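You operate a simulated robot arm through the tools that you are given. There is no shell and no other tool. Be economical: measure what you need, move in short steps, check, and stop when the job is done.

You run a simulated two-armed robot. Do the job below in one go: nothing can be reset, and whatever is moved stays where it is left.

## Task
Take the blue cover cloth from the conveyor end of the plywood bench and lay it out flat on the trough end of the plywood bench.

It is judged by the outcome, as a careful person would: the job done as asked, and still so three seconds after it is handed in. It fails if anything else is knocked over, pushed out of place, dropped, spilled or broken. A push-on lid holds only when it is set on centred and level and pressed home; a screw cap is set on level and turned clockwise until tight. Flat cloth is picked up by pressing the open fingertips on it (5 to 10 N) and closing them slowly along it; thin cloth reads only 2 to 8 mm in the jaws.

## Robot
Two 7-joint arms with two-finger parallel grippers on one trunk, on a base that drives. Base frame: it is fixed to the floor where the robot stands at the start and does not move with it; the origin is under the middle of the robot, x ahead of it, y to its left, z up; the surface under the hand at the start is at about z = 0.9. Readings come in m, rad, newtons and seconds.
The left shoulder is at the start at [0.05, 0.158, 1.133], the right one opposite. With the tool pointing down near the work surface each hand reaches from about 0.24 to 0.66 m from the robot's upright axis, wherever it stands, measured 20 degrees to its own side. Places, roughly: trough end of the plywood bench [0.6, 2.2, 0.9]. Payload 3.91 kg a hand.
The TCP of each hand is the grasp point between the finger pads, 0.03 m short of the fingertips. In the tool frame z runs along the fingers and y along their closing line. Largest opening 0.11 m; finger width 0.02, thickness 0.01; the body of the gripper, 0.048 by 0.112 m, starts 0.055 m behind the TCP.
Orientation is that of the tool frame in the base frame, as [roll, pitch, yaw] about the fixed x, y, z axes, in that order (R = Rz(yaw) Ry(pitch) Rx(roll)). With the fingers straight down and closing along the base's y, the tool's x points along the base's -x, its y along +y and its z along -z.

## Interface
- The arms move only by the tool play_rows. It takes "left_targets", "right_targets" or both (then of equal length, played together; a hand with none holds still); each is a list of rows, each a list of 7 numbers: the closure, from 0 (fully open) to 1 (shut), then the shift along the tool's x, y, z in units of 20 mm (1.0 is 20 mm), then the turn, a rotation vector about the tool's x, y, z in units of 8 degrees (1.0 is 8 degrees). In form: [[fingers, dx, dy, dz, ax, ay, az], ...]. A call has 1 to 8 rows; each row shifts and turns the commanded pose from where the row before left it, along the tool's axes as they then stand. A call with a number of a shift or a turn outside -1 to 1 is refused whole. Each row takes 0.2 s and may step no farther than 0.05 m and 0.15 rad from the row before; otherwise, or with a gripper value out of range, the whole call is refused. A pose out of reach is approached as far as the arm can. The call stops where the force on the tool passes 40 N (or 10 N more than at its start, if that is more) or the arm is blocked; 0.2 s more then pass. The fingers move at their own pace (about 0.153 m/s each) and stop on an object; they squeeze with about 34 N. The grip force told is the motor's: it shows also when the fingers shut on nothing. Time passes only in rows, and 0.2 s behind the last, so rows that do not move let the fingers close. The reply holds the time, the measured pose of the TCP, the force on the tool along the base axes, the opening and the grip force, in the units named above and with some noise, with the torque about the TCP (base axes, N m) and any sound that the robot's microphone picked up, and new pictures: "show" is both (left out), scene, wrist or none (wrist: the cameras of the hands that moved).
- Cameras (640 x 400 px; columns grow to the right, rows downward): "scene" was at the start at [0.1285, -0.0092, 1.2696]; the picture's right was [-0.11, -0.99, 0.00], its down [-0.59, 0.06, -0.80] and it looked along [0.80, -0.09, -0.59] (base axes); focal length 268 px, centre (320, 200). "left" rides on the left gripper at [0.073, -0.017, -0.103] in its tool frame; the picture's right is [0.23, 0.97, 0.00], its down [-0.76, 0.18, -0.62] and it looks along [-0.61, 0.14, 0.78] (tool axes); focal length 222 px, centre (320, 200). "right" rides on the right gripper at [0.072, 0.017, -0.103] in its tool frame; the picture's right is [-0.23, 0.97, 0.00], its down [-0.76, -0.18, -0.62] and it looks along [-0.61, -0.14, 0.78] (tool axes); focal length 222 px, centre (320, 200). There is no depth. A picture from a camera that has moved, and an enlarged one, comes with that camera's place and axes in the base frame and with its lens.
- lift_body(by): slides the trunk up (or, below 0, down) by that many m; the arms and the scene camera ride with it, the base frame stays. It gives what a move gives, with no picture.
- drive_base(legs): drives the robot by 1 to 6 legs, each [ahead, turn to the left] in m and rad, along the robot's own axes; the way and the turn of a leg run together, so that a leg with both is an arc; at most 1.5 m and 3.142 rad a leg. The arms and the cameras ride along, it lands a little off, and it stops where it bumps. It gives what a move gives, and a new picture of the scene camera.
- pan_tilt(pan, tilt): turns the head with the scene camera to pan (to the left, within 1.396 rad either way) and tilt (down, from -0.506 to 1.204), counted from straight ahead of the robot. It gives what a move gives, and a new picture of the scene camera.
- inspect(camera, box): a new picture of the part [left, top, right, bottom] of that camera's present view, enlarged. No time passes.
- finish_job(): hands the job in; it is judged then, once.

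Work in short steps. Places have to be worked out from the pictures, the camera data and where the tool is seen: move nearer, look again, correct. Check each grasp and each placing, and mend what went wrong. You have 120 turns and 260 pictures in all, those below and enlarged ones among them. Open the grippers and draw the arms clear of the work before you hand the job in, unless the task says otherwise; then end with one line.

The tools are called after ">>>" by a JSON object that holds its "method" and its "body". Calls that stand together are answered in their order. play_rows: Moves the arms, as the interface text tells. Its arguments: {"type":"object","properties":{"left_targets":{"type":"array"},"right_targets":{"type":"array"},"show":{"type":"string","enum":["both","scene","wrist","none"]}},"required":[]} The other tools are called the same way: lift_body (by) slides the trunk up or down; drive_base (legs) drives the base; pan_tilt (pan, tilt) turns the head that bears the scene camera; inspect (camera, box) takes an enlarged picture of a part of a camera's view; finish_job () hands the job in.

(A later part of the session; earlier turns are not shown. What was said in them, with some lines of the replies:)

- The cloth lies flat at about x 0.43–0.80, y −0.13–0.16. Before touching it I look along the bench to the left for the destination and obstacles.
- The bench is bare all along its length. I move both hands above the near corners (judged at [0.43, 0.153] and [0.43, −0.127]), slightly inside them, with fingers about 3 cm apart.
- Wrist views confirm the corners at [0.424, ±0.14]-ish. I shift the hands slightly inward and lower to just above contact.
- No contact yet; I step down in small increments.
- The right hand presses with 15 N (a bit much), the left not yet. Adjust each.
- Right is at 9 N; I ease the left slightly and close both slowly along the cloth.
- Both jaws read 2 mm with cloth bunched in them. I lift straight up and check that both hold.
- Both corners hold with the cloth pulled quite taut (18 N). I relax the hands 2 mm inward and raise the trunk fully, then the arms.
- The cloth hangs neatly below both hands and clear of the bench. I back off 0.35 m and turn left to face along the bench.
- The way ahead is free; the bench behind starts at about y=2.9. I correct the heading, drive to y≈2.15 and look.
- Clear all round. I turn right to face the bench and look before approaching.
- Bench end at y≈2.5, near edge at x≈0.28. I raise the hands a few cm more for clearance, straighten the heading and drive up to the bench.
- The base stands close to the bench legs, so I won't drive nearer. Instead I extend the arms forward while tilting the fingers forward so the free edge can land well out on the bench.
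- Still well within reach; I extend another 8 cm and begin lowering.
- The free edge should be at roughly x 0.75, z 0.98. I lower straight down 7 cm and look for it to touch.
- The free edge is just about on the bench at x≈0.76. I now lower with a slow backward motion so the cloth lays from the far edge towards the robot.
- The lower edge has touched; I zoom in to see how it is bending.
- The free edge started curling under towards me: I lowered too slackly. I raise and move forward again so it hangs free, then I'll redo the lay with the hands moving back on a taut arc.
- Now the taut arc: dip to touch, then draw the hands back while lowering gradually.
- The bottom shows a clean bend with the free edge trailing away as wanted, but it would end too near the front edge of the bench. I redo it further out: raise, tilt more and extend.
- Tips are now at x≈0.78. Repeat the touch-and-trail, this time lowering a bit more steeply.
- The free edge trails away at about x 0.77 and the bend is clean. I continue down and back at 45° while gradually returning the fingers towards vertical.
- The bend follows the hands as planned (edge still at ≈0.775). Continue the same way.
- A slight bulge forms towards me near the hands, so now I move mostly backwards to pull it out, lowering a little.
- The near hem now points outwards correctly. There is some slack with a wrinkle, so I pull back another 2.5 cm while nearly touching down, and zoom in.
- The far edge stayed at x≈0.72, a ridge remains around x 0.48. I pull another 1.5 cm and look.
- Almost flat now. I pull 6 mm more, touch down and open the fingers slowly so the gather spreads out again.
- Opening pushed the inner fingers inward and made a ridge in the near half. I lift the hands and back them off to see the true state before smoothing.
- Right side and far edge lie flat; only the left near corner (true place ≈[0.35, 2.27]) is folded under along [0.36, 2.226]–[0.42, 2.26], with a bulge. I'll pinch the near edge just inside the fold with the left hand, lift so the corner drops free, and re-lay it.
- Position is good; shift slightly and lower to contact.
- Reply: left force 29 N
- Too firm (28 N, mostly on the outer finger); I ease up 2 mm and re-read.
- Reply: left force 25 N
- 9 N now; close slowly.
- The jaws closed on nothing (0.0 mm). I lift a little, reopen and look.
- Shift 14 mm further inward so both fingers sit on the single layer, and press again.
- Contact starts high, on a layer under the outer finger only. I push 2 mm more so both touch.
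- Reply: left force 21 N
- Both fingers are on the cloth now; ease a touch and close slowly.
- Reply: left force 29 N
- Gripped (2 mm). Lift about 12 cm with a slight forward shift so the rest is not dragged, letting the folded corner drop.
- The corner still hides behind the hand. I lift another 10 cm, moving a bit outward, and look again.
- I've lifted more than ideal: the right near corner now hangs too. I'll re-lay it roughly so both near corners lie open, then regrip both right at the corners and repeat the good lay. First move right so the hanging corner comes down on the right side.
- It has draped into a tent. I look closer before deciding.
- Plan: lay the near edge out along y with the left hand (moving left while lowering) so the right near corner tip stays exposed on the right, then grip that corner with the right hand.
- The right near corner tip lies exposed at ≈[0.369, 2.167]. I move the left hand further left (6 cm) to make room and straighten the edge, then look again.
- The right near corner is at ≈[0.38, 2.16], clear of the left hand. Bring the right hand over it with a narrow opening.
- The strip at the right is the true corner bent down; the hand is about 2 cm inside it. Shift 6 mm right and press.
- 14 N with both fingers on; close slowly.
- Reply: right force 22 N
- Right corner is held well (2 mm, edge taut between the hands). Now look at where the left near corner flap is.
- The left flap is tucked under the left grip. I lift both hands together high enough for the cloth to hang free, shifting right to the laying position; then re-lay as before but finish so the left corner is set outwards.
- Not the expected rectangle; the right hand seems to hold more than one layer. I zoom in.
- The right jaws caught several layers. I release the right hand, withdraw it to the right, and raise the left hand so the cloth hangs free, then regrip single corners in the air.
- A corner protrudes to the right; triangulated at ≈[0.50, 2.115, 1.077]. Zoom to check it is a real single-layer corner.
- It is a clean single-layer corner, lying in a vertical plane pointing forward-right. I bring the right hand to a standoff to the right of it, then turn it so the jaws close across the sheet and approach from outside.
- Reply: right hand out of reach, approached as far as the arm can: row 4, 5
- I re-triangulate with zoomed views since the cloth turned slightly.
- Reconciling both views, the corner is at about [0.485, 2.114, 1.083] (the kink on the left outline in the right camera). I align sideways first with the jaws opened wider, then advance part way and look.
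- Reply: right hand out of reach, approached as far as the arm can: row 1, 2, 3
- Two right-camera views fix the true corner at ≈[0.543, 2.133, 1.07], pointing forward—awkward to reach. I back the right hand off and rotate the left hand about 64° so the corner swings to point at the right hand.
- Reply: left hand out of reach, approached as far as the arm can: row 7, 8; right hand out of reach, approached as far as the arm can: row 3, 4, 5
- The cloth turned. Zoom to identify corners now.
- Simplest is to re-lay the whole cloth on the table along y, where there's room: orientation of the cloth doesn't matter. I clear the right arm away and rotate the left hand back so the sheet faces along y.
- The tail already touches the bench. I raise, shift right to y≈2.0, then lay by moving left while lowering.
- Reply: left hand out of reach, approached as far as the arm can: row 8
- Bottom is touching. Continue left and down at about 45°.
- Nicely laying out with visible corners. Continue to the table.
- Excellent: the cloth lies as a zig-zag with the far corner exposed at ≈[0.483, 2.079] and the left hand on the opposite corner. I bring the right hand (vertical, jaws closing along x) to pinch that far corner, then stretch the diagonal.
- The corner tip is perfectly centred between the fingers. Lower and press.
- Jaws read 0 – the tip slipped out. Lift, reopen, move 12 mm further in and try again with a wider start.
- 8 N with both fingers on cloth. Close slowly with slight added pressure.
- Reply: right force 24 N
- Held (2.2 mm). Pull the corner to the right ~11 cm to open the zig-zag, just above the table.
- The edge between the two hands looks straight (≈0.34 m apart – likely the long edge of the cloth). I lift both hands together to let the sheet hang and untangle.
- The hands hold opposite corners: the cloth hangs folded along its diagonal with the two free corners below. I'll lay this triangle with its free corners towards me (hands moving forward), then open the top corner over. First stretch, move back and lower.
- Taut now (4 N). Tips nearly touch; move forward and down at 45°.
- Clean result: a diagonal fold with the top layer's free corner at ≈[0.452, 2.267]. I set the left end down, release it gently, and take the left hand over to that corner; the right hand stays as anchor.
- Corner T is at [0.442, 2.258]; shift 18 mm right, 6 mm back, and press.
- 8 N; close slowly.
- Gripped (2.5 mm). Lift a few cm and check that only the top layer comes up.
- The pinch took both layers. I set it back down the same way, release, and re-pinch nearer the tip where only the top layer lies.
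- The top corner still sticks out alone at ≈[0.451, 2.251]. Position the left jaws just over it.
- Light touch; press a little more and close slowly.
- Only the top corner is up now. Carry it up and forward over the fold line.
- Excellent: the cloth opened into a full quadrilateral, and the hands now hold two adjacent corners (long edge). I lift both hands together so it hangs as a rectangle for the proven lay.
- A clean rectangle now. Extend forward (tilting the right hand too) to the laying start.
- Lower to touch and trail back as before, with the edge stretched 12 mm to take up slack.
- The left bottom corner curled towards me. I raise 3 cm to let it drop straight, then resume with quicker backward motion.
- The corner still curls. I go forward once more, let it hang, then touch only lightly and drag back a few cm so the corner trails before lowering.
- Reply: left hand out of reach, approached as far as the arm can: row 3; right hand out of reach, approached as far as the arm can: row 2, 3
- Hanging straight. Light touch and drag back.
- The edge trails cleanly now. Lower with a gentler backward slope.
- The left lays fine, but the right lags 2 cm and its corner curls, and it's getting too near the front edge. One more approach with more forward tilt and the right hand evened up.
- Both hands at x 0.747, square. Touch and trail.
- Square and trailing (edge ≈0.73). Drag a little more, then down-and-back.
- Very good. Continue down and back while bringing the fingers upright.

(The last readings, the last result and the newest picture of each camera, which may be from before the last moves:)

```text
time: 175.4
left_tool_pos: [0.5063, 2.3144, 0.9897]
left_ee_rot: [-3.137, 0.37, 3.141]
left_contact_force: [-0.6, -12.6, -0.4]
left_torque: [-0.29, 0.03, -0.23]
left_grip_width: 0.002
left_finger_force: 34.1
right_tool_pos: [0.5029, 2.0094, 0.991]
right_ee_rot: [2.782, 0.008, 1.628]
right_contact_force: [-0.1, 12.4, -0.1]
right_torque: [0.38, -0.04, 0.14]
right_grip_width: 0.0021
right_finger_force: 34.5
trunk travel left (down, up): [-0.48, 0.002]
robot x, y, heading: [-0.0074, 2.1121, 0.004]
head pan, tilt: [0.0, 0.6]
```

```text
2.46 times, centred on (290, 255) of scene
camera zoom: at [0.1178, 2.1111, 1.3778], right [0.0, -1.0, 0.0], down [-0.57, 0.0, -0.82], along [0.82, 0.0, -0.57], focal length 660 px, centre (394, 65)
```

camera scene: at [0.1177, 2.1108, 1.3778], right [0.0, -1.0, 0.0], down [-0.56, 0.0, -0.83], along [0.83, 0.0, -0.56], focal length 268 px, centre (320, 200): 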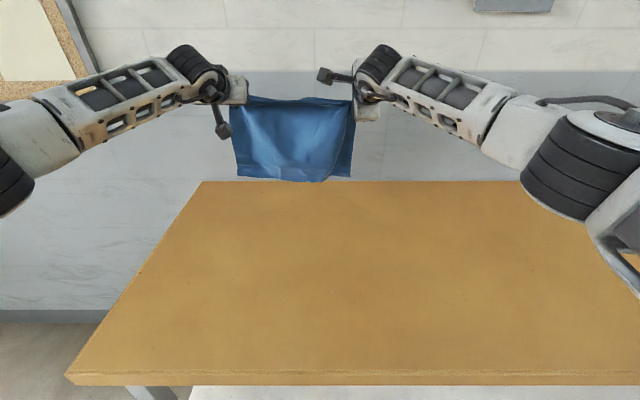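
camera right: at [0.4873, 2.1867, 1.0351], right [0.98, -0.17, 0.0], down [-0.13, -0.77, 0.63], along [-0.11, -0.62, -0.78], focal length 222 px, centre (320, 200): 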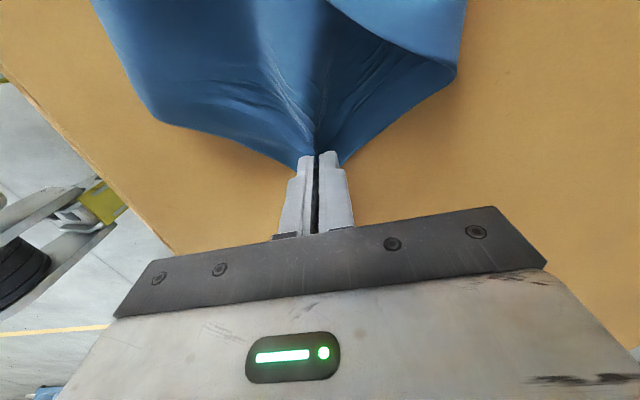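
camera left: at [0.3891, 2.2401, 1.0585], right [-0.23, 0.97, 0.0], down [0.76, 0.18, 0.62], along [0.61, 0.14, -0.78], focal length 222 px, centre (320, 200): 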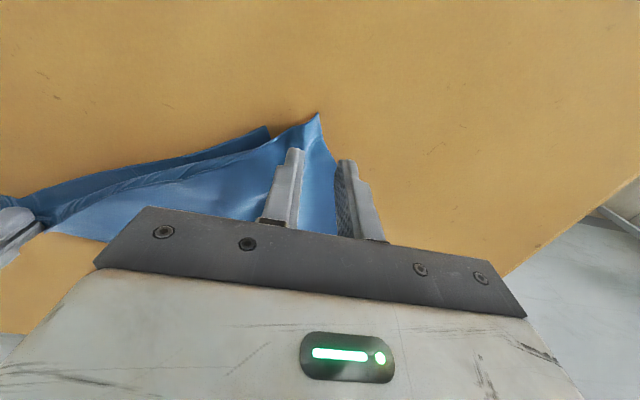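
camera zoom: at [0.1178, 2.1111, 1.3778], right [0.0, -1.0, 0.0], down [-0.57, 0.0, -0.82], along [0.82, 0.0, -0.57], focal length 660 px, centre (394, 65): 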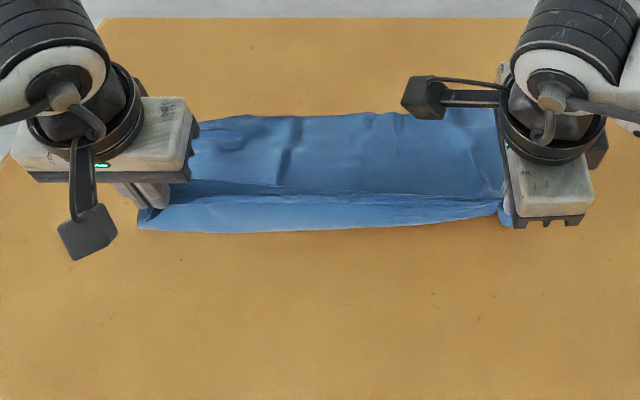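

Nearly there; the far edge is at x≈0.705. Pull mostly back now and lower slightly.

>>> {"method": "play_rows", "body": {"left_targets": [[1, 0.792, 0, 0.174, 0, 0.667, 0], [1, 0.773, 0, 0.246, 0, 0.667, 0], [1, 0.747, 0, 0.317, 0, 0.667, 0], [1, 0.714, 0, 0.386, 0, 0.667, 0], [1, 0.4, 0, 0.2, 0, 0, 0]], "right_targets": [[1, 0, -0.792, 0.174, 0.667, 0, 0], [1, 0, -0.773, 0.246, 0.667, 0, 0], [1, 0, -0.747, 0.317, 0.667, 0, 0], [1, 0, -0.714, 0.386, 0.667, 0, 0], [1, 0, -0.4, 0.2, 0, 0, 0]], "show": "wrist"}}

>>> {"method": "inspect", "body": {"camera": "scene", "box": [160, 180, 420, 330]}}

```text
time: 176.6
left_tool_pos: [0.4423, 2.3121, 0.9488]
left_ee_rot: [-3.137, 0.001, 3.141]
left_contact_force: [-0.8, -15.4, -0.6]
left_torque: [-0.44, 0.0, -0.16]
left_grip_width: 0.0024
left_finger_force: 33.8
right_tool_pos: [0.4419, 2.0055, 0.9513]
right_ee_rot: [-3.129, 0.006, 1.626]
right_contact_force: [1.2, 15.0, 0.2]
right_torque: [0.5, -0.05, -0.01]
right_grip_width: 0.0017
right_finger_force: 34.1
trunk travel left (down, up): [-0.48, 0.002]
robot x, y, heading: [-0.0125, 2.1113, -0.0]
head pan, tilt: [0.0, 0.6]
camera right: at [0.4568, 2.0787, 1.0553], right [0.98, -0.17, -0.01], down [-0.13, -0.77, 0.63], along [-0.12, -0.62, -0.78], focal length 222 px, centre (320, 200)
camera left: at [0.3694, 2.297, 1.0527], right [-0.22, 0.97, 0.0], down [0.76, 0.18, 0.62], along [0.61, 0.14, -0.78], focal length 222 px, centre (320, 200)
```

right: 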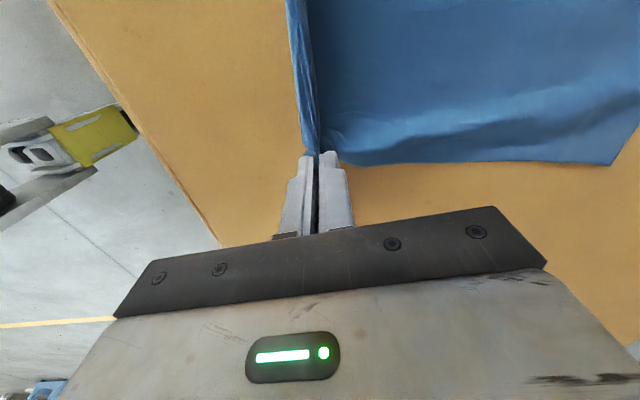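
left: 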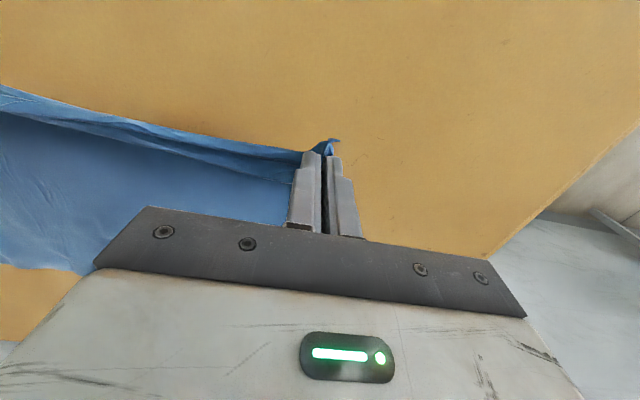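

```text
2.46 times, centred on (290, 255) of scene
camera zoom: at [0.1175, 2.111, 1.3778], right [0.0, -1.0, 0.0], down [-0.56, 0.0, -0.83], along [0.83, 0.0, -0.56], focal length 660 px, centre (394, 65)
```

zoom: 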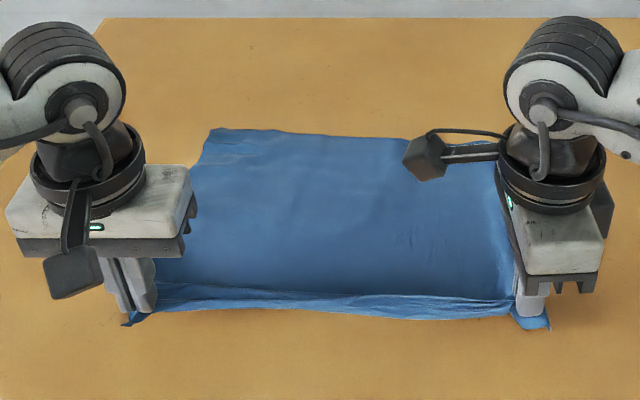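

Almost flat, stretched between the hands, hem and corner tips pointing outward. Lower straight to the table, open the jaws only slightly, and lift away.

>>> {"method": "play_rows", "body": {"left_targets": [[1, 0.2, 0, 0.4, 0, 0, 0], [1, 0.1, 0, 0.4, 0, 0, 0], [0.93, 0, 0, 0, 0, 0, 0], [0.9, 0, 0, 0, 0, 0, 0], [0.9, 0, 0, -0.3, 0, 0, 0], [0.88, 0, 0, -0.9, 0, 0, 0], [0.88, 0, 0.3, -1, 0, 0, 0], [0.88, 0, 1, -1, 0, 0, 0]], "right_targets": [[1, 0, -0.2, 0.45, 0, 0, 0], [1, 0, -0.1, 0.45, 0, 0, 0], [0.93, 0, 0, 0, 0, 0, 0], [0.9, 0, 0, 0, 0, 0, 0], [0.9, 0, 0, -0.3, 0, 0, 0], [0.88, 0, 0, -0.9, 0, 0, 0], [0.88, -0.3, 0, -1, 0, 0, 0], [0.88, -1, 0, -1, 0, 0, 0]], "show": "none"}}

>>> {"method": "play_rows", "body": {"left_targets": [[0.88, 0, 1, -1, 0, 0, 0], [0.88, 0, 1, -1, 0, 0, 0], [0.88, 0, 1, -1, 0, 0, 0], [0.88, 0, 1, 0, 0, 0, 0]], "right_targets": [[0.88, -1, 0, -1, 0, 0, 0], [0.88, -1, 0, -1, 0, 0, 0], [0.88, -1, 0, -1, 0, 0, 0], [0.88, -1, 0, 0, 0, 0, 0]], "show": "none"}}

>>> {"method": "pan_tilt", "body": {"pan": 0, "tilt": 0.85}}

>>> {"method": "inspect", "body": {"camera": "scene", "box": [180, 120, 440, 290]}}

```text
time: 178.4
left_tool_pos: [0.4379, 2.3403, 0.9959]
left_ee_rot: [-3.141, -0.002, 3.139]
left_contact_force: [-0.2, -0.7, 0.0]
left_torque: [0.02, -0.03, -0.04]
left_grip_width: 0.0131
left_finger_force: 0.0
right_tool_pos: [0.4378, 1.98, 0.9977]
right_ee_rot: [-3.131, 0.007, 1.627]
right_contact_force: [0.1, -0.2, -0.7]
right_torque: [-0.01, 0.03, 0.02]
right_grip_width: 0.0131
right_finger_force: 0.1
trunk travel left (down, up): [-0.48, 0.002]
robot x, y, heading: [-0.0123, 2.1092, -0.002]
head pan, tilt: [0.0, 0.6]
```

```text
time: 179.4
left_tool_pos: [0.4379, 2.4201, 1.0557]
left_ee_rot: [-3.139, -0.001, 3.14]
left_contact_force: [-0.2, 0.2, -0.1]
left_torque: [0.0, 0.03, -0.02]
left_grip_width: 0.0132
left_finger_force: 0.0
right_tool_pos: [0.4431, 1.8989, 1.0573]
right_ee_rot: [-3.131, 0.01, 1.627]
right_contact_force: [0.4, -0.5, -0.9]
right_torque: [0.0, 0.02, -0.01]
right_grip_width: 0.0132
right_finger_force: 0.0
trunk travel left (down, up): [-0.48, 0.002]
robot x, y, heading: [-0.0116, 2.1121, -0.0]
head pan, tilt: [0.0, 0.6]
```

```text
time: 180.2
left_tool_pos: [0.4374, 2.4192, 1.0558]
left_ee_rot: [-3.141, 0.0, 3.14]
left_contact_force: [-0.6, -0.3, -0.9]
left_torque: [0.0, -0.01, 0.01]
left_grip_width: 0.0134
left_finger_force: 0.1
right_tool_pos: [0.4431, 1.8998, 1.0555]
right_ee_rot: [-3.13, 0.009, 1.628]
right_contact_force: [-0.7, 0.5, 1.0]
right_torque: [-0.02, -0.03, 0.02]
right_grip_width: 0.0131
right_finger_force: 0.0
trunk travel left (down, up): [-0.48, 0.002]
robot x, y, heading: [-0.011, 2.113, 0.003]
head pan, tilt: [0.0, 0.85]
camera scene: at [0.1075, 2.111, 1.3569], right [0.0, -1.0, 0.0], down [-0.75, 0.0, -0.66], along [0.66, 0.0, -0.75], focal length 268 px, centre (320, 200)
```

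scene: 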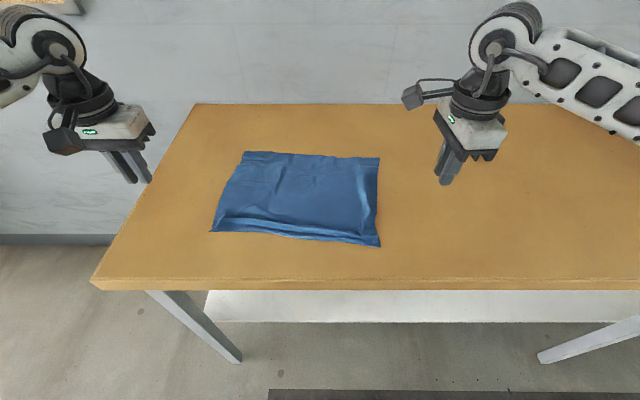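

```text
2.35 times, centred on (310, 205) of scene
camera zoom: at [0.1075, 2.111, 1.3569], right [0.0, -1.0, 0.0], down [-0.75, 0.0, -0.66], along [0.66, 0.0, -0.75], focal length 631 px, centre (344, 188)
```

zoom: 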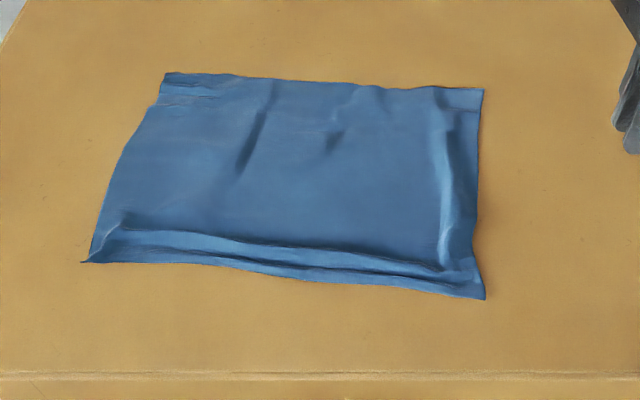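

All four corners are out and the cloth lies open; only a low ridge behind the near hem remains (~1.5 cm slack). I'll press closed fingertips on the near hem at both ends and draw it gently towards me.

>>> {"method": "play_rows", "body": {"left_targets": [[1, 0.04, -0.8, 0.5, 0, 0, 0], [1, 0.04, -0.8, 0.6, 0, 0, 0], [1, 0.04, -0.8, 0.7, 0, 0, 0], [1, 0.04, -0.8, 0.7, 0, 0, 0], [1, 0.04, -0.8, 0.7, 0, 0, 0], [1, 0.04, -0.8, 0.8, 0, 0, 0], [1, 0.04, -0.8, 0.8, 0, 0, 0], [1, 0.04, -0.8, 0.8, 0, 0, 0]], "right_targets": [[1, 0.875, -0.2, 0.5, 0, 0, 0], [1, 0.875, -0.2, 0.6, 0, 0, 0], [1, 0.875, -0.2, 0.7, 0, 0, 0], [1, 0.875, -0.2, 0.7, 0, 0, 0], [1, 0.875, -0.2, 0.7, 0, 0, 0], [1, 0.875, -0.2, 0.8, 0, 0, 0], [1, 0.875, -0.2, 0.8, 0, 0, 0], [1, 0.875, -0.2, 0.8, 0, 0, 0]], "show": "both"}}

```text
time: 182.0
left_tool_pos: [0.4303, 2.2912, 0.9432]
left_ee_rot: [-3.139, -0.001, 3.141]
left_contact_force: [-0.1, -0.4, 0.7]
left_torque: [0.02, -0.02, -0.02]
left_grip_width: 0.0
left_finger_force: 34.1
right_tool_pos: [0.4021, 2.0383, 0.9451]
right_ee_rot: [-3.128, 0.009, 1.627]
right_contact_force: [-0.5, 0.3, -0.1]
right_torque: [0.02, -0.02, -0.03]
right_grip_width: 0.0
right_finger_force: 33.9
trunk travel left (down, up): [-0.48, 0.002]
robot x, y, heading: [-0.0142, 2.1119, -0.003]
head pan, tilt: [0.0, 0.85]
camera scene: at [0.1078, 2.1111, 1.3569], right [0.0, -1.0, 0.0], down [-0.75, 0.0, -0.66], along [0.66, 0.0, -0.75], focal length 268 px, centre (320, 200)
camera right: at [0.4161, 2.112, 1.0489], right [0.98, -0.17, -0.01], down [-0.13, -0.76, 0.63], along [-0.12, -0.62, -0.78], focal length 222 px, centre (320, 200)
camera left: at [0.3572, 2.2751, 1.0468], right [-0.23, 0.97, 0.0], down [0.76, 0.18, 0.62], along [0.61, 0.14, -0.78], focal length 222 px, centre (320, 200)
```

scene: 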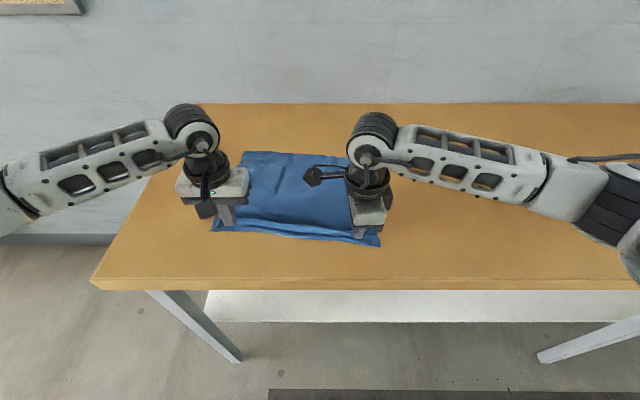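
right: 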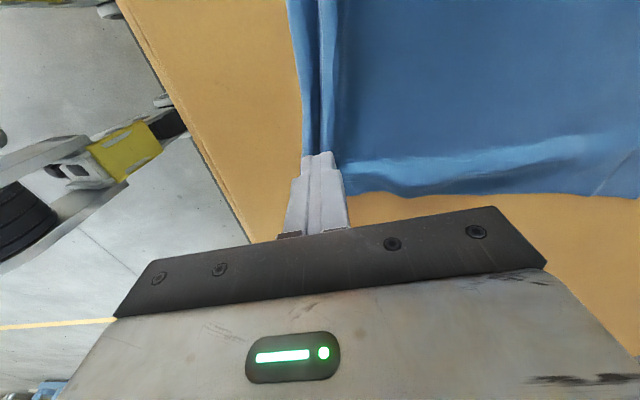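
left: 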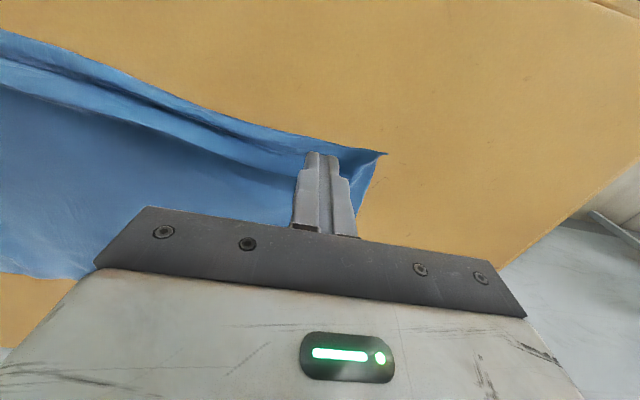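

Positions are on the hem. Press down.

>>> {"method": "play_rows", "body": {"left_targets": [[1, 0, 0, 0.35, 0, 0, 0], [1, 0, 0, 0.2, 0, 0, 0], [1, 0, 0, 0.08, 0, 0, 0]], "right_targets": [[1, 0, 0, 0.4, 0, 0, 0], [1, 0, 0, 0.25, 0, 0, 0], [1, 0, 0, 0.08, 0, 0, 0]], "show": "none"}}

```text
time: 182.8
left_tool_pos: [0.4303, 2.2908, 0.931]
left_ee_rot: [-3.141, -0.002, 3.14]
left_contact_force: [-0.9, 0.1, 1.6]
left_torque: [-0.01, 0.01, -0.02]
left_grip_width: 0.0
left_finger_force: 34.5
right_tool_pos: [0.4016, 2.0362, 0.9323]
right_ee_rot: [-3.13, 0.01, 1.626]
right_contact_force: [1.2, -0.7, 0.7]
right_torque: [-0.01, -0.03, 0.01]
right_grip_width: 0.0002
right_finger_force: 33.4
trunk travel left (down, up): [-0.48, 0.002]
robot x, y, heading: [-0.0109, 2.1107, -0.002]
head pan, tilt: [0.0, 0.85]
```

Just at the surface. Add a bit of pressure, then draw 16 mm towards me (with slight outward spread).

>>> {"method": "play_rows", "body": {"left_targets": [[1, 0, 0, 0.06, 0, 0, 0], [1, 0, 0, 0.03, 0, 0, 0], [1, 0.25, 0.05, 0, 0, 0, 0], [1, 0.25, 0.05, 0, 0, 0, 0], [1, 0.25, 0.05, 0, 0, 0, 0], [1, 0, 0, 0, 0, 0, 0]], "right_targets": [[1, 0, 0, 0.08, 0, 0, 0], [1, 0, 0, 0.06, 0, 0, 0], [1, -0.05, -0.25, 0, 0, 0, 0], [1, -0.05, -0.25, 0, 0, 0, 0], [1, -0.05, -0.25, 0, 0, 0, 0], [1, 0, 0, 0, 0, 0, 0]], "show": "wrist"}}

>>> {"method": "inspect", "body": {"camera": "scene", "box": [180, 120, 440, 290]}}

```text
time: 184.2
left_tool_pos: [0.416, 2.2945, 0.931]
left_ee_rot: [-3.138, 0.004, 3.142]
left_contact_force: [3.0, -0.5, 12.2]
left_torque: [-0.02, -0.03, 0.04]
left_grip_width: 0.0
left_finger_force: 34.1
right_tool_pos: [0.3862, 2.0336, 0.9315]
right_ee_rot: [-3.136, 0.005, 1.625]
right_contact_force: [6.5, 3.0, 25.5]
right_torque: [0.21, -0.07, -0.03]
right_grip_width: 0.0002
right_finger_force: 33.9
trunk travel left (down, up): [-0.48, 0.002]
robot x, y, heading: [-0.0089, 2.1096, 0.0]
head pan, tilt: [0.0, 0.85]
camera right: at [0.4015, 2.106, 1.0351], right [0.98, -0.17, 0.0], down [-0.13, -0.77, 0.63], along [-0.11, -0.62, -0.78], focal length 222 px, centre (320, 200)
camera left: at [0.3412, 2.2782, 1.0347], right [-0.23, 0.97, 0.0], down [0.76, 0.18, 0.63], along [0.61, 0.14, -0.78], focal length 222 px, centre (320, 200)
```

right: 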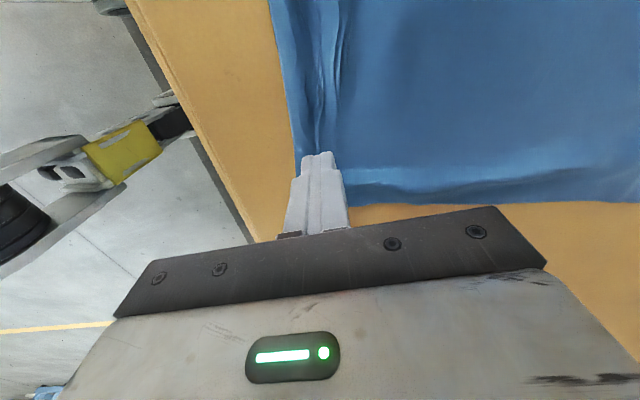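
left: 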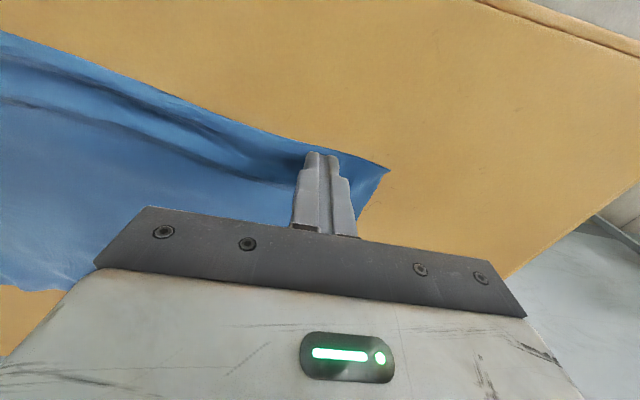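

```text
2.35 times, centred on (310, 205) of scene
camera zoom: at [0.1058, 2.1112, 1.3573], right [0.0, -1.0, 0.0], down [-0.75, 0.0, -0.66], along [0.66, 0.0, -0.75], focal length 631 px, centre (344, 188)
```

zoom: 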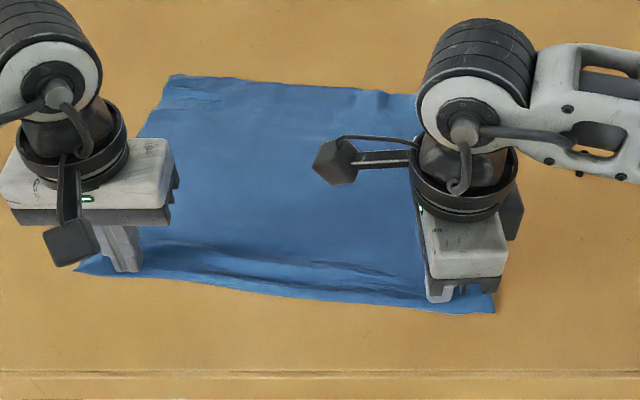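

It works: the ridge is flattening. Draw 9 mm more and spread slightly outward, then lift and look.

>>> {"method": "play_rows", "body": {"left_targets": [[1, 0.22, 0.1, 0, 0, 0, 0], [1, 0.22, 0.1, 0, 0, 0, 0], [1, 0, 0.1, 0, 0, 0, 0], [1, 0, 0, -0.5, 0, 0, 0], [1, 0, 0, -1, 0, 0, 0], [1, 0, 0.8, -1, 0, 0, 0], [1, 0, 1, -1, 0, 0, 0], [1, 0, 1, -1, 0, 0, 0]], "right_targets": [[1, -0.15, -0.2, 0, 0, 0, 0], [1, -0.15, -0.2, 0, 0, 0, 0], [1, -0.15, 0, 0, 0, 0, 0], [1, 0, 0, -0.5, 0, 0, 0], [1, 0, 0, -1, 0, 0, 0], [1, -0.8, 0, -1, 0, 0, 0], [1, -1, 0, -1, 0, 0, 0], [1, -1, 0, -1, 0, 0, 0]], "show": "none"}}

>>> {"method": "play_rows", "body": {"left_targets": [[1, 0, 1, -0.5, 0, 0, 0], [1, 0, 1, 0, 0, 0, 0], [1, 0, 0.5, 0, 0, 0, 0]], "right_targets": [[1, -1, 0, -0.5, 0, 0, 0], [1, -1, 0, 0, 0, 0, 0], [1, -1, 0, 0, 0, 0, 0]], "show": "none"}}

>>> {"method": "inspect", "body": {"camera": "scene", "box": [180, 120, 440, 290]}}

```text
time: 186.0
left_tool_pos: [0.407, 2.3564, 1.0182]
left_ee_rot: [-3.139, 0.001, 3.139]
left_contact_force: [0.0, 0.7, -0.7]
left_torque: [-0.02, 0.01, -0.01]
left_grip_width: 0.0001
left_finger_force: 33.6
right_tool_pos: [0.3817, 1.9655, 1.0199]
right_ee_rot: [-3.13, 0.007, 1.627]
right_contact_force: [0.7, -0.4, 0.4]
right_torque: [0.02, 0.03, 0.03]
right_grip_width: 0.0
right_finger_force: 33.9
trunk travel left (down, up): [-0.48, 0.002]
robot x, y, heading: [-0.0117, 2.1094, 0.004]
head pan, tilt: [0.0, 0.85]
```

```text
time: 186.8
left_tool_pos: [0.405, 2.4085, 1.0304]
left_ee_rot: [-3.14, 0.001, 3.139]
left_contact_force: [-0.5, 0.7, 0.1]
left_torque: [0.03, 0.02, -0.02]
left_grip_width: 0.0
left_finger_force: 33.7
right_tool_pos: [0.388, 1.9075, 1.0303]
right_ee_rot: [-3.131, 0.01, 1.626]
right_contact_force: [0.1, -0.3, -0.1]
right_torque: [-0.01, -0.02, 0.0]
right_grip_width: 0.0
right_finger_force: 34.2
trunk travel left (down, up): [-0.48, 0.002]
robot x, y, heading: [-0.0128, 2.1135, 0.003]
head pan, tilt: [0.0, 0.85]
```

```text
2.35 times, centred on (310, 205) of scene
camera zoom: at [0.1073, 2.1107, 1.3569], right [0.0, -1.0, 0.0], down [-0.75, 0.0, -0.66], along [0.66, 0.0, -0.75], focal length 631 px, centre (344, 188)
```

zoom: 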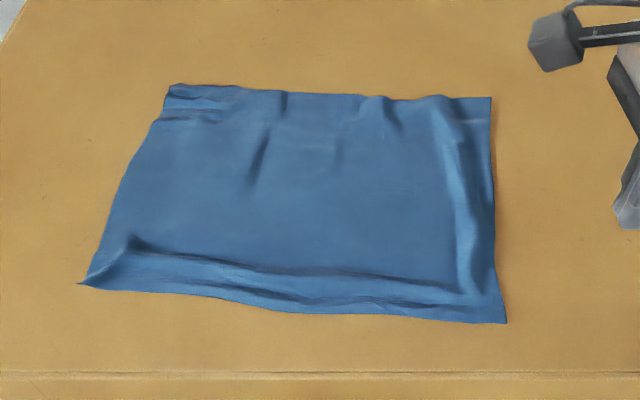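

All corners are out and the cloth covers ~97% of its full size, but a ridge remains along the near hem and right side. I'll stretch it once along a diagonal: left fingertips near-left, right fingertips far-right, pulling gently apart.

>>> {"method": "play_rows", "body": {"right_targets": [[1, 0.25, 1, 0, 0, 0, 0], [1, 0.25, 1, 0, 0, 0, 0], [1, 0.25, 1, 0, 0, 0, 0], [1, 0.25, 1, 0, 0, 0, 0], [1, 0.25, 1, 0, 0, 0, 0], [1, 0.25, 1, 0, 0, 0, 0], [1, 0.25, 1, 0, 0, 0, 0], [1, 0.25, 1, 0, 0, 0, 0]], "left_targets": [[1, -0.06, -0.77, 0, 0, 0, 0], [1, -0.06, -0.77, 0, 0, 0, 0], [1, -0.06, -0.77, 0.3, 0, 0, 0], [1, -0.06, -0.77, 0.6, 0, 0, 0], [1, -0.06, -0.77, 0.8, 0, 0, 0], [1, -0.06, -0.77, 0.9, 0, 0, 0], [1, -0.06, -0.77, 0.9, 0, 0, 0], [1, -0.06, -0.77, 0.9, 0, 0, 0]], "show": "none"}}

>>> {"method": "play_rows", "body": {"right_targets": [[1, 0.25, 0.75, 0.8, 0, 0, 0], [1, 0.25, 0.75, 0.9, 0, 0, 0], [1, 0.25, 0.75, 0.9, 0, 0, 0], [1, 0.25, 0.75, 0.9, 0, 0, 0], [1, 0.25, 0.7, 0.9, 0, 0, 0]], "show": "scene"}}

```text
time: 188.6
left_tool_pos: [0.4144, 2.2845, 0.9411]
left_ee_rot: [-3.141, -0.001, 3.141]
left_contact_force: [0.4, 0.4, 0.5]
left_torque: [0.01, 0.02, 0.02]
left_grip_width: 0.0
left_finger_force: 34.1
right_tool_pos: [0.5445, 1.9564, 1.024]
right_ee_rot: [-3.129, 0.008, 1.625]
right_contact_force: [-0.3, -0.3, -0.2]
right_torque: [0.01, -0.02, -0.03]
right_grip_width: 0.0
right_finger_force: 34.0
trunk travel left (down, up): [-0.48, 0.002]
robot x, y, heading: [-0.0114, 2.1104, -0.004]
head pan, tilt: [0.0, 0.85]
```

```text
time: 189.8
left_tool_pos: [0.4141, 2.2831, 0.9434]
left_ee_rot: [-3.14, 0.0, 3.141]
left_contact_force: [-0.5, -0.1, -0.9]
left_torque: [0.02, -0.03, 0.04]
left_grip_width: 0.0002
left_finger_force: 33.9
right_tool_pos: [0.603, 1.9812, 0.9363]
right_ee_rot: [-3.131, 0.006, 1.629]
right_contact_force: [0.7, 0.0, 0.1]
right_torque: [0.0, -0.01, -0.03]
right_grip_width: 0.0
right_finger_force: 34.2
right hand out of reach, approached as far as the arm can: row 5
trunk travel left (down, up): [-0.48, 0.002]
robot x, y, heading: [-0.0121, 2.1134, 0.001]
head pan, tilt: [0.0, 0.85]
camera scene: at [0.1075, 2.11, 1.3569], right [0.0, -1.0, 0.0], down [-0.75, 0.0, -0.66], along [0.66, 0.0, -0.75], focal length 268 px, centre (320, 200)
```

scene: 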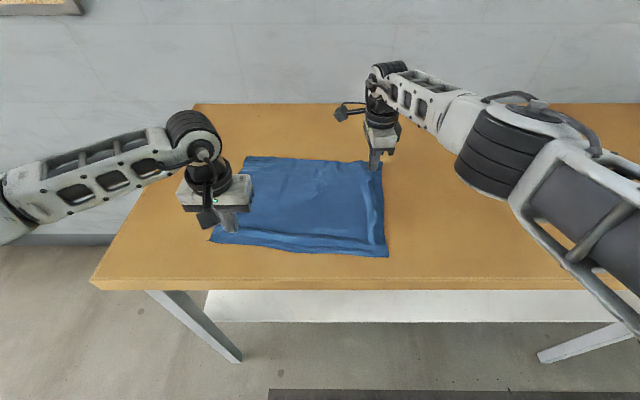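

Press both lightly: the right pins (and pulls right), the left draws towards me.

>>> {"method": "play_rows", "body": {"left_targets": [[1, 0, 0, 0.4, 0, 0, 0], [1, 0, 0, 0.3, 0, 0, 0], [1, 0, 0, 0.05, 0, 0, 0], [1, 0.2, 0.05, 0, 0, 0, 0], [1, 0.2, 0.05, 0, 0, 0, 0], [1, 0.2, 0.05, 0, 0, 0, 0], [1, 0.2, 0.05, 0, 0, 0, 0]], "right_targets": [[1, 0, -0.3, 0.2, 0, 0, 0], [1, 0, -0.3, 0.1, 0, 0, 0], [1, 0, 0, 0.07, 0, 0, 0], [1, -0.15, 0, 0, 0, 0, 0], [1, -0.15, 0, 0, 0, 0, 0], [1, -0.15, 0, 0, 0, 0, 0], [1, -0.15, 0, 0, 0, 0, 0]], "show": "none"}}

>>> {"method": "inspect", "body": {"camera": "scene", "box": [180, 120, 440, 290]}}

```text
time: 191.4
left_tool_pos: [0.4006, 2.286, 0.9317]
left_ee_rot: [-3.138, 0.013, 3.141]
left_contact_force: [8.5, -1.9, 34.7]
left_torque: [0.01, -0.1, 0.0]
left_grip_width: 0.0
left_finger_force: 34.3
right_tool_pos: [0.5905, 1.9684, 0.9325]
right_ee_rot: [-3.133, 0.006, 1.627]
right_contact_force: [-0.2, 0.3, 1.0]
right_torque: [0.01, 0.02, -0.02]
right_grip_width: 0.0
right_finger_force: 33.9
trunk travel left (down, up): [-0.48, 0.002]
robot x, y, heading: [-0.012, 2.11, 0.001]
head pan, tilt: [0.0, 0.85]
```

```text
2.35 times, centred on (310, 205) of scene
camera zoom: at [0.106, 2.1098, 1.3572], right [0.0, -1.0, 0.0], down [-0.75, 0.0, -0.66], along [0.66, 0.0, -0.75], focal length 631 px, centre (344, 188)
```

zoom: 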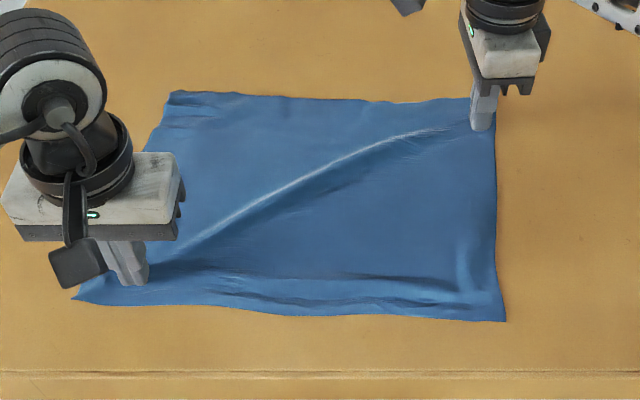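

The diagonal went taut and the side ridge is nearly gone. Lift both hands away and look.

>>> {"method": "play_rows", "body": {"left_targets": [[1, 0, 0, -0.6, 0, 0, 0], [1, 0, 0, -1, 0, 0, 0], [1, 0, 0.8, -1, 0, 0, 0], [1, 0, 1, -1, 0, 0, 0], [1, 0, 1, -1, 0, 0, 0], [1, 0, 1, -1, 0, 0, 0], [1, 0, 1, 0, 0, 0, 0], [1, 0, 1, 0, 0, 0, 0]], "right_targets": [[1, 0, 0, -0.6, 0, 0, 0], [1, 0, 0, -1, 0, 0, 0], [1, -0.5, 0, -1, 0, 0, 0], [1, -1, 0, -1, 0, 0, 0], [1, -1, 0, -1, 0, 0, 0], [1, -1, -0.5, -1, 0, 0, 0], [1, -1, -0.5, 0, 0, 0, 0], [1, -1, -0.5, 0, 0, 0, 0]], "show": "scene"}}

>>> {"method": "inspect", "body": {"camera": "scene", "box": [180, 120, 440, 290]}}

```text
time: 193.2
left_tool_pos: [0.4003, 2.4038, 1.039]
left_ee_rot: [-3.141, 0.0, 3.139]
left_contact_force: [-0.8, -1.1, -0.4]
left_torque: [0.02, 0.02, 0.03]
left_grip_width: 0.0
left_finger_force: 33.5
right_tool_pos: [0.568, 1.858, 1.0445]
right_ee_rot: [-3.129, 0.008, 1.627]
right_contact_force: [-0.1, -0.9, -0.1]
right_torque: [0.02, 0.01, -0.03]
right_grip_width: 0.0
right_finger_force: 34.8
trunk travel left (down, up): [-0.48, 0.002]
robot x, y, heading: [-0.0101, 2.1111, -0.001]
head pan, tilt: [0.0, 0.85]
camera scene: at [0.1071, 2.1108, 1.357], right [0.0, -1.0, 0.0], down [-0.75, 0.0, -0.66], along [0.66, 0.0, -0.75], focal length 268 px, centre (320, 200)
```

scene: 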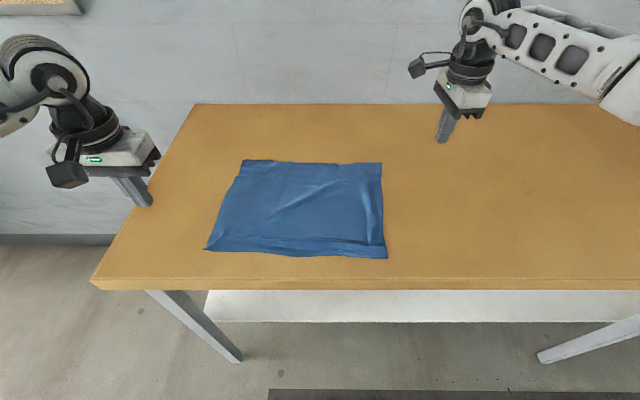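

```text
2.35 times, centred on (310, 205) of scene
camera zoom: at [0.1071, 2.1108, 1.357], right [0.0, -1.0, 0.0], down [-0.75, 0.0, -0.66], along [0.66, 0.0, -0.75], focal length 631 px, centre (344, 188)
```

zoom: 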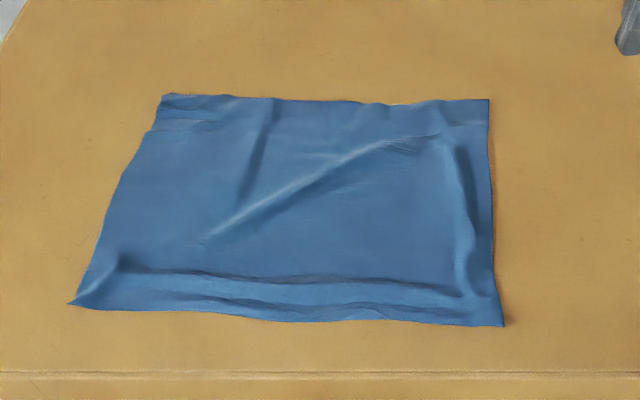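

The cloth now lies spread to its full rectangle (~0.36 × 0.27 m) on the trough end with only shallow creases, all corners out. I open the grippers and raise the arms clear.

>>> {"method": "play_rows", "body": {"left_targets": [[0.5, 0, 0, -1, 0, 0, 0], [0, 0, 0, -1, 0, 0, 0], [0, 0, 0, -1, 0, 0, 0], [0, 0, 0, -1, 0, 0, 0], [0, 0, 0, -1, 0, 0, 0], [0, 0, 0, 0, 0, 0, 0]], "right_targets": [[0.5, 0, 0, -1, 0, 0, 0], [0, 0, 0, -1, 0, 0, 0], [0, 0, 0, -1, 0, 0, 0], [0, 0, 0, -1, 0, 0, 0], [0, 0, 0, -1, 0, 0, 0], [0, 0, 0, 0, 0, 0, 0]], "show": "scene"}}

```text
time: 194.6
left_tool_pos: [0.4022, 2.4066, 1.1399]
left_ee_rot: [-3.141, -0.001, -3.141]
left_contact_force: [0.7, 0.1, 0.4]
left_torque: [0.01, -0.02, -0.01]
left_grip_width: 0.1098
left_finger_force: 0.1
right_tool_pos: [0.5694, 1.8618, 1.1464]
right_ee_rot: [-3.129, 0.008, 1.626]
right_contact_force: [-0.7, -0.7, 0.4]
right_torque: [0.0, 0.01, 0.01]
right_grip_width: 0.1099
right_finger_force: 0.0
trunk travel left (down, up): [-0.48, 0.002]
robot x, y, heading: [-0.0135, 2.1162, -0.001]
head pan, tilt: [0.0, 0.85]
camera scene: at [0.1077, 2.1111, 1.3569], right [0.0, -1.0, 0.0], down [-0.75, 0.0, -0.66], along [0.66, 0.0, -0.75], focal length 268 px, centre (320, 200)
```

scene: 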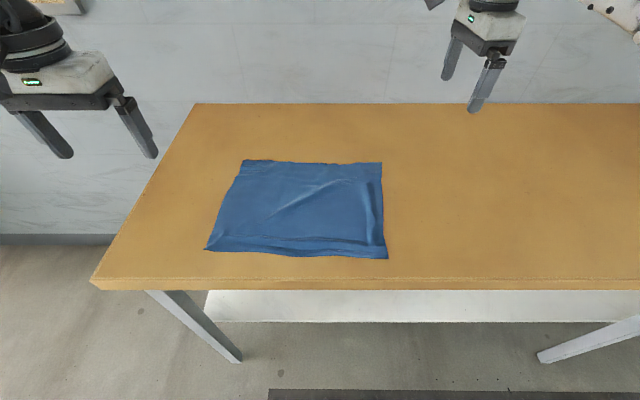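

Grippers are open and clear, and the cloth is lying still and spread out; I hand the job in.

>>> {"method": "finish_job", "body": {}}

```text
The job is handed in.
```

The blue cover cloth is spread out on the trough end of the plywood bench with all four corners out. A few shallow creases remain, mainly along the near edge, and nothing else was disturbed.
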